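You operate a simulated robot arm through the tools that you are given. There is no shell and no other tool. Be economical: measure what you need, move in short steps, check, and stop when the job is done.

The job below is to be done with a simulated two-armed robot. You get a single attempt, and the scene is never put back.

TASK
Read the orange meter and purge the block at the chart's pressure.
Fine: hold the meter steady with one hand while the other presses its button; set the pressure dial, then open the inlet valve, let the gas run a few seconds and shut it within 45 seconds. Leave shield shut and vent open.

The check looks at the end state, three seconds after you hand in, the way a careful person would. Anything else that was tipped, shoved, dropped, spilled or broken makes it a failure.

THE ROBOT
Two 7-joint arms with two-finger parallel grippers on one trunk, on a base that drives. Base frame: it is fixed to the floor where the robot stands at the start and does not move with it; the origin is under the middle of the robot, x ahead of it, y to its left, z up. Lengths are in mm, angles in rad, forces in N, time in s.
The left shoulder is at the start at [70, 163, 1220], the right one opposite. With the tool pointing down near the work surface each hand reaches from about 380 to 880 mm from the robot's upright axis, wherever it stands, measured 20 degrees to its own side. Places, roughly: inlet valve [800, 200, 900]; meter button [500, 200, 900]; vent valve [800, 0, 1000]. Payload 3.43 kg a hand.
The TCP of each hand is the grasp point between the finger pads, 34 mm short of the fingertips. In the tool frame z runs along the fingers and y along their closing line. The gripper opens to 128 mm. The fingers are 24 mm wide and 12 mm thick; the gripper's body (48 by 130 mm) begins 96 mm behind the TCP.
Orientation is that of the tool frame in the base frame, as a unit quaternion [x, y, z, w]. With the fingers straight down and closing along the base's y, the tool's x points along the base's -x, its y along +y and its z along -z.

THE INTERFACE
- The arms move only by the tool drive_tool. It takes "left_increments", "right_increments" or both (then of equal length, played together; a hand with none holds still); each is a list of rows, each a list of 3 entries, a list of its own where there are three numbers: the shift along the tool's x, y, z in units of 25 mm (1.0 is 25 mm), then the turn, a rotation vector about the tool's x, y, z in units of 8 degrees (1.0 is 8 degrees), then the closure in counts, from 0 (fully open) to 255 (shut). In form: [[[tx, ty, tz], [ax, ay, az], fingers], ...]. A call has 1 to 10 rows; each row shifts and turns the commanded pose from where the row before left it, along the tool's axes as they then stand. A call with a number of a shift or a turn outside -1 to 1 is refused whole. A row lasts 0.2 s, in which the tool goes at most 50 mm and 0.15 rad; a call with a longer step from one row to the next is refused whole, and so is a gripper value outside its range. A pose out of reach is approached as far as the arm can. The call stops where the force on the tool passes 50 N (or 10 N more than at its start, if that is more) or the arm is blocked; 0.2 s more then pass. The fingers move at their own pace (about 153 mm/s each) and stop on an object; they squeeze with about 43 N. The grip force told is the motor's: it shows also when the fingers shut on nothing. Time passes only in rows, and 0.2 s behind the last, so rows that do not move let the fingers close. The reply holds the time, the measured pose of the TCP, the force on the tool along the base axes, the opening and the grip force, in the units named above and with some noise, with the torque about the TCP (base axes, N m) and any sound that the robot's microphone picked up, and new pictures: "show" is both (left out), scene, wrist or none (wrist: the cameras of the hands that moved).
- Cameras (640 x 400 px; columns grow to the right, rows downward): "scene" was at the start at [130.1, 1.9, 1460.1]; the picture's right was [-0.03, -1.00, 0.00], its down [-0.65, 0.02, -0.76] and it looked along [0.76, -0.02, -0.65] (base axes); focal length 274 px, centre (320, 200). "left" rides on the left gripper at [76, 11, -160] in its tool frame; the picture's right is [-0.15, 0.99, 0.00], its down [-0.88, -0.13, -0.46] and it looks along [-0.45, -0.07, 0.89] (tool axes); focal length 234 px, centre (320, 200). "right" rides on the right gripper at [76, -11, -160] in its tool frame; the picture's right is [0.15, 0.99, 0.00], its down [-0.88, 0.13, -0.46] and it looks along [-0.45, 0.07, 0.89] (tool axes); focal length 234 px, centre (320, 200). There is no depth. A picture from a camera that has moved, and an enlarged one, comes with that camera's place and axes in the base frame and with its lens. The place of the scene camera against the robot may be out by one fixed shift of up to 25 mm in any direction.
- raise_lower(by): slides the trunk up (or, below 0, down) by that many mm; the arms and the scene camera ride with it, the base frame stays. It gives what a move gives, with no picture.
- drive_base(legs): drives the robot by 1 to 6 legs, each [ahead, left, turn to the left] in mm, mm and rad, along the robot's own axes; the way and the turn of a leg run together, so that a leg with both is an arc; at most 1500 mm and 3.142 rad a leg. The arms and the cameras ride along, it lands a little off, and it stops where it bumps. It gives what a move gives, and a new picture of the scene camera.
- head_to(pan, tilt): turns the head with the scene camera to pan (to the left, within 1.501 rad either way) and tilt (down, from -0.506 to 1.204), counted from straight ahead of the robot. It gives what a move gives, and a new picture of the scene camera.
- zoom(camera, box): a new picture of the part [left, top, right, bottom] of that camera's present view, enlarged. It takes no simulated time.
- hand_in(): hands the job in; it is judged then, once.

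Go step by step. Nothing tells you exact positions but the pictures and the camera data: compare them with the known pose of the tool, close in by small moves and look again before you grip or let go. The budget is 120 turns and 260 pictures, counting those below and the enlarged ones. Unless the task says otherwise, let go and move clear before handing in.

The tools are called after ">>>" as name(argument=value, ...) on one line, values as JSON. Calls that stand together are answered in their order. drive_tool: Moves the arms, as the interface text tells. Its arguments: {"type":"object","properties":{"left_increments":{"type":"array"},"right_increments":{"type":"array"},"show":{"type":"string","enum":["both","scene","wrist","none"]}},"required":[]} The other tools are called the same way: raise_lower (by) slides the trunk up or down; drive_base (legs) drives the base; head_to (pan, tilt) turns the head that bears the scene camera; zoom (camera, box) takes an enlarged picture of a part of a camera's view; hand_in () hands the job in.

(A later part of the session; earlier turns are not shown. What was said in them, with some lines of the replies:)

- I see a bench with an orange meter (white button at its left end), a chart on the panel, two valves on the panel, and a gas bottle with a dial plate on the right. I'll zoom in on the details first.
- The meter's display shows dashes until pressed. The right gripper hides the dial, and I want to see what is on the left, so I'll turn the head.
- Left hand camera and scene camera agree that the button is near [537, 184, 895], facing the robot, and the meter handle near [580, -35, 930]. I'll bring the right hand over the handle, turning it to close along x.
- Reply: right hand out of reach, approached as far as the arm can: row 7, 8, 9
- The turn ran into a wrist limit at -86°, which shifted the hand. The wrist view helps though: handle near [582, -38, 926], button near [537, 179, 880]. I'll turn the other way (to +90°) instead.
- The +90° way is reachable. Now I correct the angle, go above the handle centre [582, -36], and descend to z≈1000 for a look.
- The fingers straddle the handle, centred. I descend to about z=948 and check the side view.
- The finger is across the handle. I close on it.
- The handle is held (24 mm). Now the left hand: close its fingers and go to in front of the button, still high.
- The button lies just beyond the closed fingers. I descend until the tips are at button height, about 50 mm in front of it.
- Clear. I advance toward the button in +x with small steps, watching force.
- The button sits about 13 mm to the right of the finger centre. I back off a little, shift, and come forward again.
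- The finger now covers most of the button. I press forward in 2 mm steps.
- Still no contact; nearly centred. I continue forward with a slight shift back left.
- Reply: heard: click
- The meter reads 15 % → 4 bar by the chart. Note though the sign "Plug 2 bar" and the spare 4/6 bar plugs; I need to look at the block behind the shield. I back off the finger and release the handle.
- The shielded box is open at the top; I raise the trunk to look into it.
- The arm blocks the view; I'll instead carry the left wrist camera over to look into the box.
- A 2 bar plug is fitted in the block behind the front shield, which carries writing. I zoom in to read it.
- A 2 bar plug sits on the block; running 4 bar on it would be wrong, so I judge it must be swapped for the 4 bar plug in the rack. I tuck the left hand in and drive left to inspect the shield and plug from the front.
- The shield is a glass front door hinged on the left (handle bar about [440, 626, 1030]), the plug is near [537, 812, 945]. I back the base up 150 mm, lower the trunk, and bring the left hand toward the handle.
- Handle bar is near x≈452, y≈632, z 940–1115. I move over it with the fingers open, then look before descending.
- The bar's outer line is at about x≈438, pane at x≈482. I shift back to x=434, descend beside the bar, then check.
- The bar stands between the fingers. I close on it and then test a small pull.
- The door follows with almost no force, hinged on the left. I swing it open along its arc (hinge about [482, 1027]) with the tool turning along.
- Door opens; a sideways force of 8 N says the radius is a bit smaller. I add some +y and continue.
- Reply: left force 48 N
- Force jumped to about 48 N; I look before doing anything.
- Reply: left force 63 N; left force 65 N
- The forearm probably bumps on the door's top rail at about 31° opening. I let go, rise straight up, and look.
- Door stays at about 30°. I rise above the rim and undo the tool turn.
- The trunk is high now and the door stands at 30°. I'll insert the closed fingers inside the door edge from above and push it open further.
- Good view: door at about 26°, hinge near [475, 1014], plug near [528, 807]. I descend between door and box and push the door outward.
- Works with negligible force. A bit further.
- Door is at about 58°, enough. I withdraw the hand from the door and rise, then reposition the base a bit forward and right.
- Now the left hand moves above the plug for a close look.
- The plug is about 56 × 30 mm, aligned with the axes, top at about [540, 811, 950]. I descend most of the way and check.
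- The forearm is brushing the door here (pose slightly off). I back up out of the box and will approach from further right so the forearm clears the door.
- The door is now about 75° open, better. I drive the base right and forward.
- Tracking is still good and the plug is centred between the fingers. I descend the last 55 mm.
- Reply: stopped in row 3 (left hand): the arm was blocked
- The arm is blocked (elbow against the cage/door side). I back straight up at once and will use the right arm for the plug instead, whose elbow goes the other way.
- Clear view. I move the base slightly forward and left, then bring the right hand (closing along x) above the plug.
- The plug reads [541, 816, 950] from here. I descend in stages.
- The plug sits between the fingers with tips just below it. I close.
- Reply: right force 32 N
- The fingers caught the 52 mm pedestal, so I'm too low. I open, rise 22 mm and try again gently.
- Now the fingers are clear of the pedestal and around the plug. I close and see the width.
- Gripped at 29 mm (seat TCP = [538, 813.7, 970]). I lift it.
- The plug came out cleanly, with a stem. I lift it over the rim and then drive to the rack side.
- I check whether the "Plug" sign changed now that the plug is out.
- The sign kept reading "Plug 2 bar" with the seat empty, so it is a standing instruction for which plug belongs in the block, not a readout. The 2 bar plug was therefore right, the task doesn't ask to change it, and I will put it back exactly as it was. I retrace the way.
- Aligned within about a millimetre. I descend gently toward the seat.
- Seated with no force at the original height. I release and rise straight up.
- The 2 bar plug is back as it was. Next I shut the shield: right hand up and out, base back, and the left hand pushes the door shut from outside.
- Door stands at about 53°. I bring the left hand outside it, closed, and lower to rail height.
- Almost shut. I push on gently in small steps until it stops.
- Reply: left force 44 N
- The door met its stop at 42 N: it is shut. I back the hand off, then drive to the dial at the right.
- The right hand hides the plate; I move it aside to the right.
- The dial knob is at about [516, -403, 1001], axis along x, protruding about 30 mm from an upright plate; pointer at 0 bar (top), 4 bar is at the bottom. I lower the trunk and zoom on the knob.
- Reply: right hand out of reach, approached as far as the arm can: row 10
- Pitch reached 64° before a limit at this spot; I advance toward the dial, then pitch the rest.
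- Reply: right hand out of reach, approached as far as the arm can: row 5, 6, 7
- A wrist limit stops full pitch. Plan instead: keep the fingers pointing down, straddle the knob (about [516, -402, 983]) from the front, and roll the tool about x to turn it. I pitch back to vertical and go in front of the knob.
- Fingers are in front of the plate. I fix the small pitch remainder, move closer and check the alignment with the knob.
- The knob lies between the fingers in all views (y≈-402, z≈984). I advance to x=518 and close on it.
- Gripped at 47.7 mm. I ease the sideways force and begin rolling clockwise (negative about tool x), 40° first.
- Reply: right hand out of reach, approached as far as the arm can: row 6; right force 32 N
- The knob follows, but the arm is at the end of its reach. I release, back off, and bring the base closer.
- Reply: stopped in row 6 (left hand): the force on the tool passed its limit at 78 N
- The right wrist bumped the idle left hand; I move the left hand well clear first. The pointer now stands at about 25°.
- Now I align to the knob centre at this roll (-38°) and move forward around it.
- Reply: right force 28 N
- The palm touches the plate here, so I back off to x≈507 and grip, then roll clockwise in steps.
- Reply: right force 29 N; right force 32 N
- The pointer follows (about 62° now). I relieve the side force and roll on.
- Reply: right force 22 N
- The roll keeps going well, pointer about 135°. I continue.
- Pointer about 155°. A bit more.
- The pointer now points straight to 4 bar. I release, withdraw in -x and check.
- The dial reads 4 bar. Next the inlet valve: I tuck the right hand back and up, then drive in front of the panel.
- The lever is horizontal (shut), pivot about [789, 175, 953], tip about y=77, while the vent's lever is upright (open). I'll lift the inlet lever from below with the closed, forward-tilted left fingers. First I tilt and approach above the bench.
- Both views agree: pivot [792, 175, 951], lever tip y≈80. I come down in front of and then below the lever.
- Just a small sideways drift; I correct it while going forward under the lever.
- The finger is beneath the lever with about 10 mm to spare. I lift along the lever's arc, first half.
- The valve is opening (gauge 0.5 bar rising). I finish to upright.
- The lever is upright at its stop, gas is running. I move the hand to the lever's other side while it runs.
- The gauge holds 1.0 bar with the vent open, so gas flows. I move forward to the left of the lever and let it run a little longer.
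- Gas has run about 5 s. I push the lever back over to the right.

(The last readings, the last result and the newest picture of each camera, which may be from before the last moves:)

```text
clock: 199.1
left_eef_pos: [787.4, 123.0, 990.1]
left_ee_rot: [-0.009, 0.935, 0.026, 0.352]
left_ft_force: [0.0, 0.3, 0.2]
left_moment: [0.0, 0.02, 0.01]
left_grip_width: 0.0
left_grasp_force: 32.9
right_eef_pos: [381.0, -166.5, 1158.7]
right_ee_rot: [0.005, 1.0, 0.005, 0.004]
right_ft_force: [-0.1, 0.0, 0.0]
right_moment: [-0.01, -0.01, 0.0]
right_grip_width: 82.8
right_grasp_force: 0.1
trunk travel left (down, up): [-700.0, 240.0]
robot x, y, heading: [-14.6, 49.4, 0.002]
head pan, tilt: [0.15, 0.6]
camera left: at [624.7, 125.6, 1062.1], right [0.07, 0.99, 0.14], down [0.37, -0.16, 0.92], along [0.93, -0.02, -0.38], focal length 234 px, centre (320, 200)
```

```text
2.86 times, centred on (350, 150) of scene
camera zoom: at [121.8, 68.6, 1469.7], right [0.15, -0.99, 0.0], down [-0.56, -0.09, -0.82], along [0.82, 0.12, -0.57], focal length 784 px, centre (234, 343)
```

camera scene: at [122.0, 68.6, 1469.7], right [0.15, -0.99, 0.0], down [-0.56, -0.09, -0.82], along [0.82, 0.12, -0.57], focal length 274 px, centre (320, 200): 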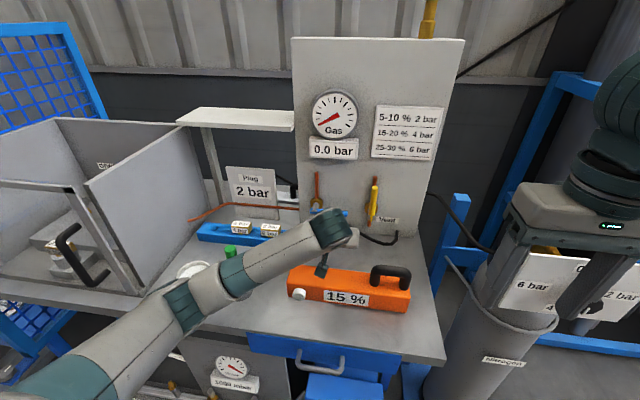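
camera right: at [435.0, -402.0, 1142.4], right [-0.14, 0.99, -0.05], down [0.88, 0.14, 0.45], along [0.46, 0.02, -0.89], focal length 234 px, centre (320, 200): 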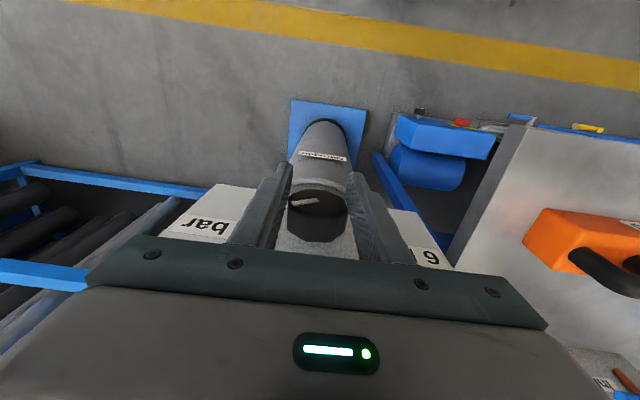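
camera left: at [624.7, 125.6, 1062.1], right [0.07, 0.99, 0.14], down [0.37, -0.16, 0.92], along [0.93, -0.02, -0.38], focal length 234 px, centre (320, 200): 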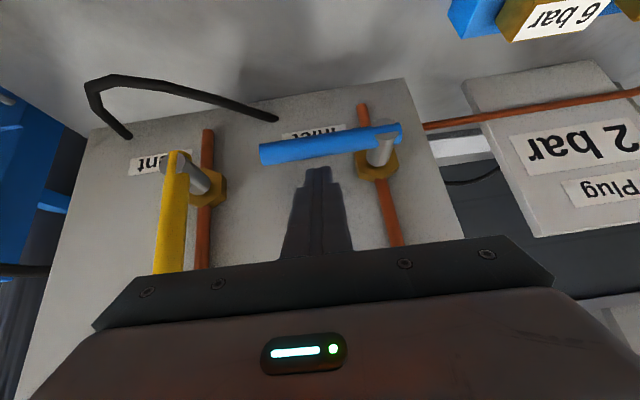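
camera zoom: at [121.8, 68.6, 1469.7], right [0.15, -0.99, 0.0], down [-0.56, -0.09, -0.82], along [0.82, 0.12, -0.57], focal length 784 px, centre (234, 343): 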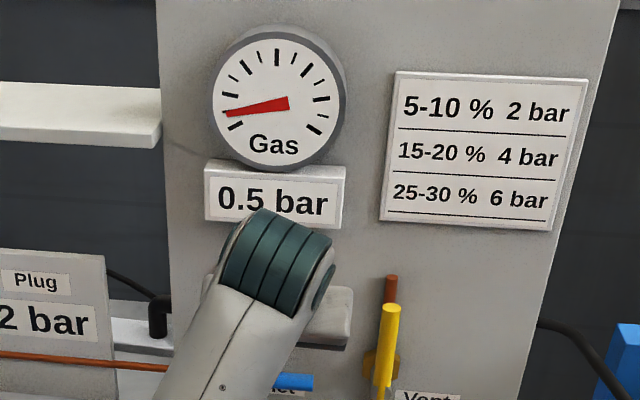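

Nearly horizontal, pressure falling. I press on to the stop.

>>> drive_tool(left_increments=[[[0.13, 0, 0.15], [0, 0, 0], 255], [[0.1, 0, 0.11], [0, 0, 0], 255], [[0.07, 0, 0.08], [0, 0, 0], 255]], show="wrist")

>>> zoom(camera="scene", box=[270, 80, 430, 220])

```text
clock: 199.9
left_eef_pos: [787.6, 123.8, 979.8]
left_ee_rot: [-0.009, 0.935, 0.026, 0.353]
left_ft_force: [-0.6, 1.1, -0.2]
left_moment: [0.03, 0.01, 0.05]
left_grip_width: 0.0
left_grasp_force: 33.0
right_eef_pos: [382.0, -168.2, 1159.1]
right_ee_rot: [0.005, 1.0, 0.006, 0.004]
right_ft_force: [-0.8, 0.5, 0.5]
right_moment: [0.04, 0.01, -0.01]
right_grip_width: 82.8
right_grasp_force: 0.1
trunk travel left (down, up): [-700.0, 240.0]
robot x, y, heading: [-11.8, 48.7, 0.003]
head pan, tilt: [0.15, 0.6]
camera left: at [625.0, 126.3, 1051.3], right [0.07, 0.99, 0.14], down [0.37, -0.16, 0.92], along [0.93, -0.02, -0.37], focal length 234 px, centre (320, 200)
```

left: 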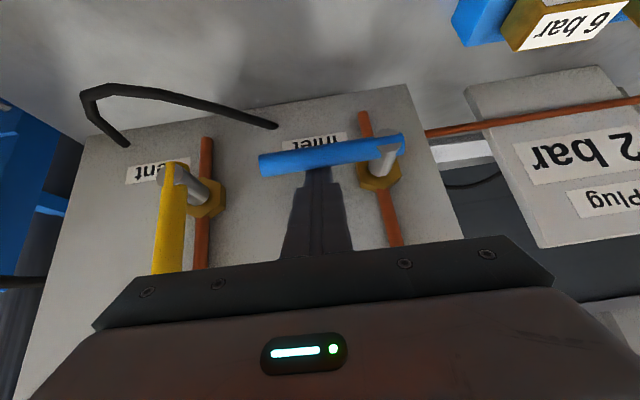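

```text
2.86 times, centred on (350, 150) of scene
camera zoom: at [121.9, 68.4, 1469.7], right [0.15, -0.99, 0.0], down [-0.56, -0.09, -0.82], along [0.82, 0.12, -0.57], focal length 784 px, centre (234, 343)
```

zoom: 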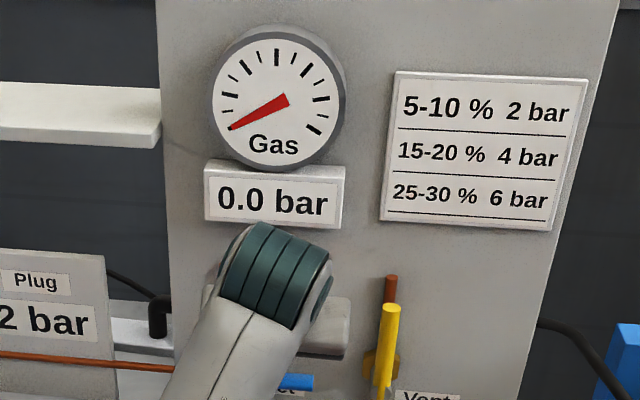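

Pressure is 0.0. One more light press to be sure it is at its stop.

>>> drive_tool(left_increments=[[[0.08, 0, 0.09], [0, 0, 0], 255], [[0.08, 0, 0.09], [0, 0, 0], 255]], show="wrist")

```text
clock: 200.5
left_eef_pos: [786.3, 124.3, 979.2]
left_ee_rot: [-0.01, 0.934, 0.026, 0.356]
left_ft_force: [8.0, 0.5, 15.1]
left_moment: [0.13, -0.22, 0.04]
left_grip_width: 0.0
left_grasp_force: 32.9
right_eef_pos: [381.9, -166.9, 1159.5]
right_ee_rot: [0.004, 1.0, 0.005, 0.006]
right_ft_force: [-0.5, -0.6, 0.1]
right_moment: [0.04, 0.01, 0.0]
right_grip_width: 82.9
right_grasp_force: 0.0
trunk travel left (down, up): [-700.0, 240.0]
robot x, y, heading: [-9.7, 49.6, 0.003]
head pan, tilt: [0.15, 0.6]
camera left: at [624.5, 126.4, 1047.8], right [0.07, 0.99, 0.14], down [0.36, -0.16, 0.92], along [0.93, -0.02, -0.37], focal length 234 px, centre (320, 200)
```

left: 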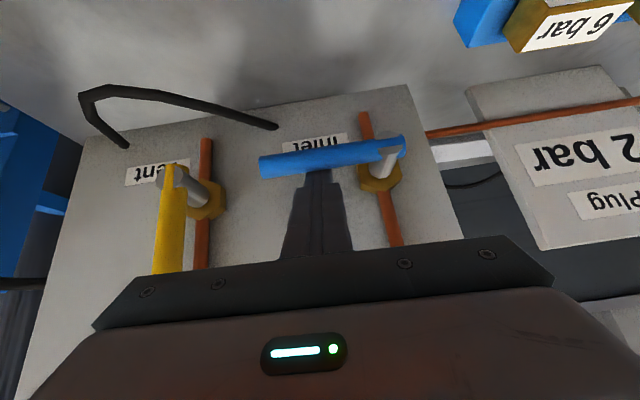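

At its stop. I lift off, withdraw, and then check everything.

>>> drive_tool(left_increments=[[[-0.4, 0, -0.5], [0, 0, 0], 255], [[-0.3, 0, -1], [0, 0, 0], 255], [[0, 0, -1], [0, 0, 0], 255], [[0, 0.3, -1], [0, 0, 0], 255], [[0, 0.5, -1], [0, 0, 0], 255], [[0, 0.5, -1], [0, 0, 0], 255], [[0, 0.5, -1], [0, 0, 0], 255], [[0, 0.5, -1], [0, 0, 0], 200], [[0, 0.3, -0.8], [0, 1, 0], 150], [[0, 0, 0], [0, 1, 0], 100]], show="none")

>>> drive_base(legs=[[-200, 0, 0]])

>>> zoom(camera="scene", box=[260, 60, 460, 260])

>>> head_to(pan=0.6, tilt=0.55)

>>> zoom(camera="scene", box=[140, 80, 420, 300])

>>> head_to(pan=-0.5, tilt=0.55)

```text
clock: 202.7
left_eef_pos: [752.5, 185.3, 1088.2]
left_ee_rot: [-0.011, 0.976, 0.024, 0.218]
left_ft_force: [0.2, -0.4, -0.2]
left_moment: [0.02, 0.03, 0.02]
left_grip_width: 77.8
left_grasp_force: 0.0
left hand out of reach, approached as far as the arm can: row 8, 9, 10
right_eef_pos: [381.8, -168.2, 1159.7]
right_ee_rot: [0.005, 1.0, 0.005, 0.004]
right_ft_force: [-0.1, 1.2, -0.1]
right_moment: [0.0, -0.01, -0.01]
right_grip_width: 83.0
right_grasp_force: 0.0
trunk travel left (down, up): [-700.0, 240.0]
robot x, y, heading: [-12.2, 50.7, 0.003]
head pan, tilt: [0.15, 0.6]
```

```text
clock: 204.3
left_eef_pos: [554.9, 187.4, 1087.0]
left_ee_rot: [-0.012, 0.975, 0.025, 0.219]
left_ft_force: [-0.5, -0.6, -0.5]
left_moment: [0.0, -0.01, 0.03]
left_grip_width: 77.6
left_grasp_force: 0.0
right_eef_pos: [183.2, -168.5, 1157.7]
right_ee_rot: [0.005, 1.0, 0.006, 0.004]
right_ft_force: [0.2, -0.6, -0.7]
right_moment: [-0.01, 0.0, -0.01]
right_grip_width: 83.0
right_grasp_force: 0.1
trunk travel left (down, up): [-700.0, 240.0]
robot x, y, heading: [-210.4, 52.5, 0.002]
head pan, tilt: [0.15, 0.6]
camera scene: at [-76.1, 68.0, 1469.6], right [0.15, -0.99, 0.0], down [-0.56, -0.08, -0.82], along [0.82, 0.12, -0.57], focal length 274 px, centre (320, 200)
```

scene: 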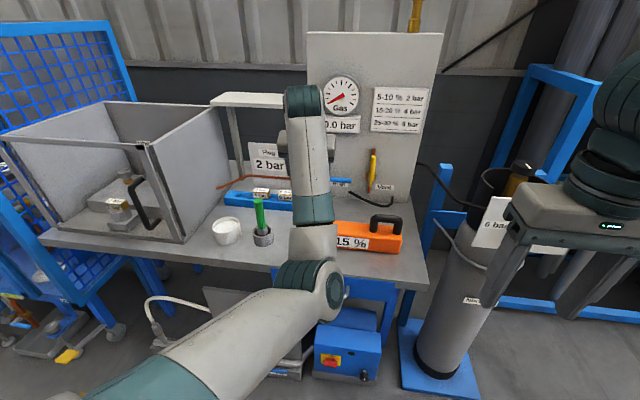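

```text
2.00 times, centred on (360, 160) of scene
camera zoom: at [-76.1, 68.0, 1469.6], right [0.15, -0.99, 0.0], down [-0.56, -0.08, -0.82], along [0.82, 0.12, -0.57], focal length 549 px, centre (240, 280)
```

zoom: 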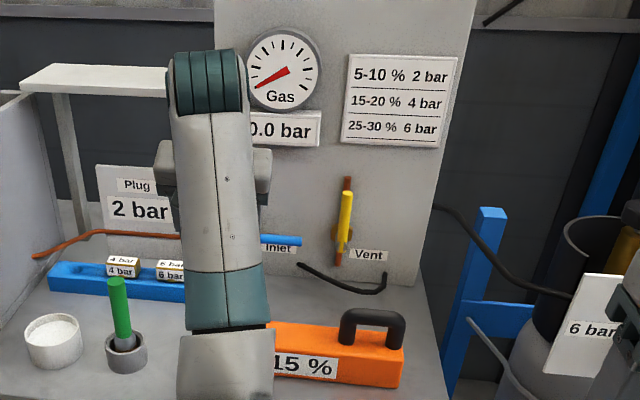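

```text
clock: 205.2
left_eef_pos: [555.7, 188.0, 1088.0]
left_ee_rot: [-0.013, 0.975, 0.025, 0.219]
left_ft_force: [0.0, 0.8, -0.2]
left_moment: [-0.03, 0.02, 0.0]
left_grip_width: 77.9
left_grasp_force: 0.1
right_eef_pos: [183.6, -168.6, 1158.5]
right_ee_rot: [0.004, 1.0, 0.005, 0.004]
right_ft_force: [-0.3, -0.2, -0.5]
right_moment: [0.01, 0.0, 0.02]
right_grip_width: 82.7
right_grasp_force: 0.1
trunk travel left (down, up): [-700.0, 240.0]
robot x, y, heading: [-208.5, 51.1, 0.003]
head pan, tilt: [0.6, 0.55]
camera scene: at [-89.0, 105.4, 1474.1], right [0.56, -0.83, 0.0], down [-0.43, -0.29, -0.85], along [0.7, 0.48, -0.52], focal length 274 px, centre (320, 200)
```

scene: 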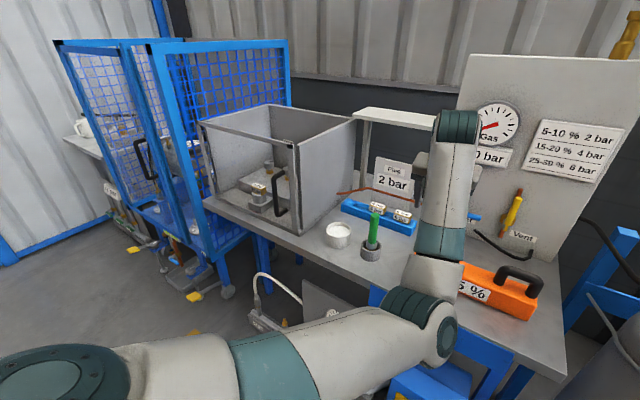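

```text
1.82 times, centred on (280, 190) of scene
camera zoom: at [-89.0, 105.4, 1474.1], right [0.56, -0.83, 0.0], down [-0.43, -0.29, -0.85], along [0.7, 0.48, -0.52], focal length 499 px, centre (393, 218)
```

zoom: 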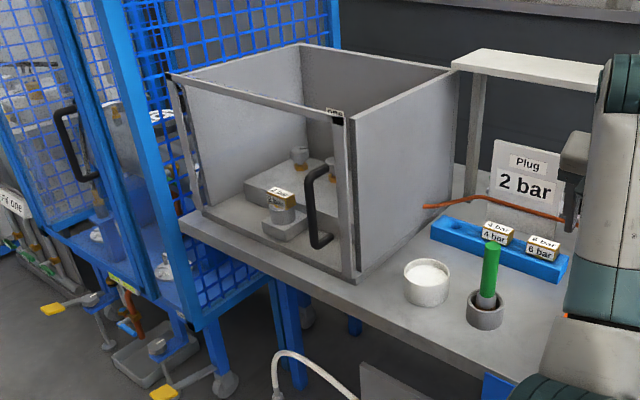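

```text
clock: 206.5
left_eef_pos: [554.8, 187.2, 1087.7]
left_ee_rot: [-0.014, 0.975, 0.025, 0.22]
left_ft_force: [0.1, 0.4, -0.3]
left_moment: [0.0, 0.01, -0.04]
left_grip_width: 77.8
left_grasp_force: 0.0
right_eef_pos: [183.8, -168.3, 1159.6]
right_ee_rot: [0.004, 1.0, 0.005, 0.004]
right_ft_force: [0.1, -0.9, 0.2]
right_moment: [-0.01, 0.01, 0.01]
right_grip_width: 82.8
right_grasp_force: 0.1
trunk travel left (down, up): [-700.0, 240.0]
robot x, y, heading: [-207.1, 49.3, 0.001]
head pan, tilt: [-0.499, 0.55]
camera scene: at [-84.9, 11.9, 1474.2], right [-0.48, -0.88, 0.0], down [-0.46, 0.25, -0.85], along [0.75, -0.41, -0.52], focal length 274 px, centre (320, 200)
```

scene: 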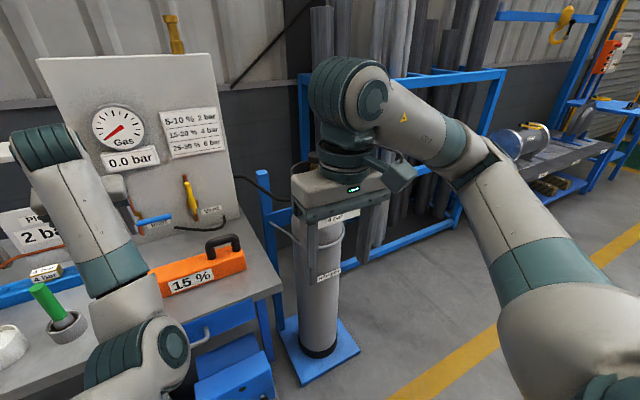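

Everything checks out: the shield is parallel to the box front (shut), the inlet lever is horizontal with the gauge at 0.0 bar, the vent is upright, the dial is at 4 bar, and both hands are clear. I hand in.

>>> hand_in()

```text
The job is handed in.
```

The meter read 15 %, so I set the dial to the chart's 4 bar and ran the gas for about 6 seconds. The inlet is shut again, the vent is open, the shield is shut, and both hands are clear. With the vent open, the gauge settled at 1.0 bar during the purge.

I also opened the shield and lifted out the 2 bar plug, thinking it had to match the chart's pressure. I judged that wrong, put the same plug back in its seat and closed the shield before the purge.
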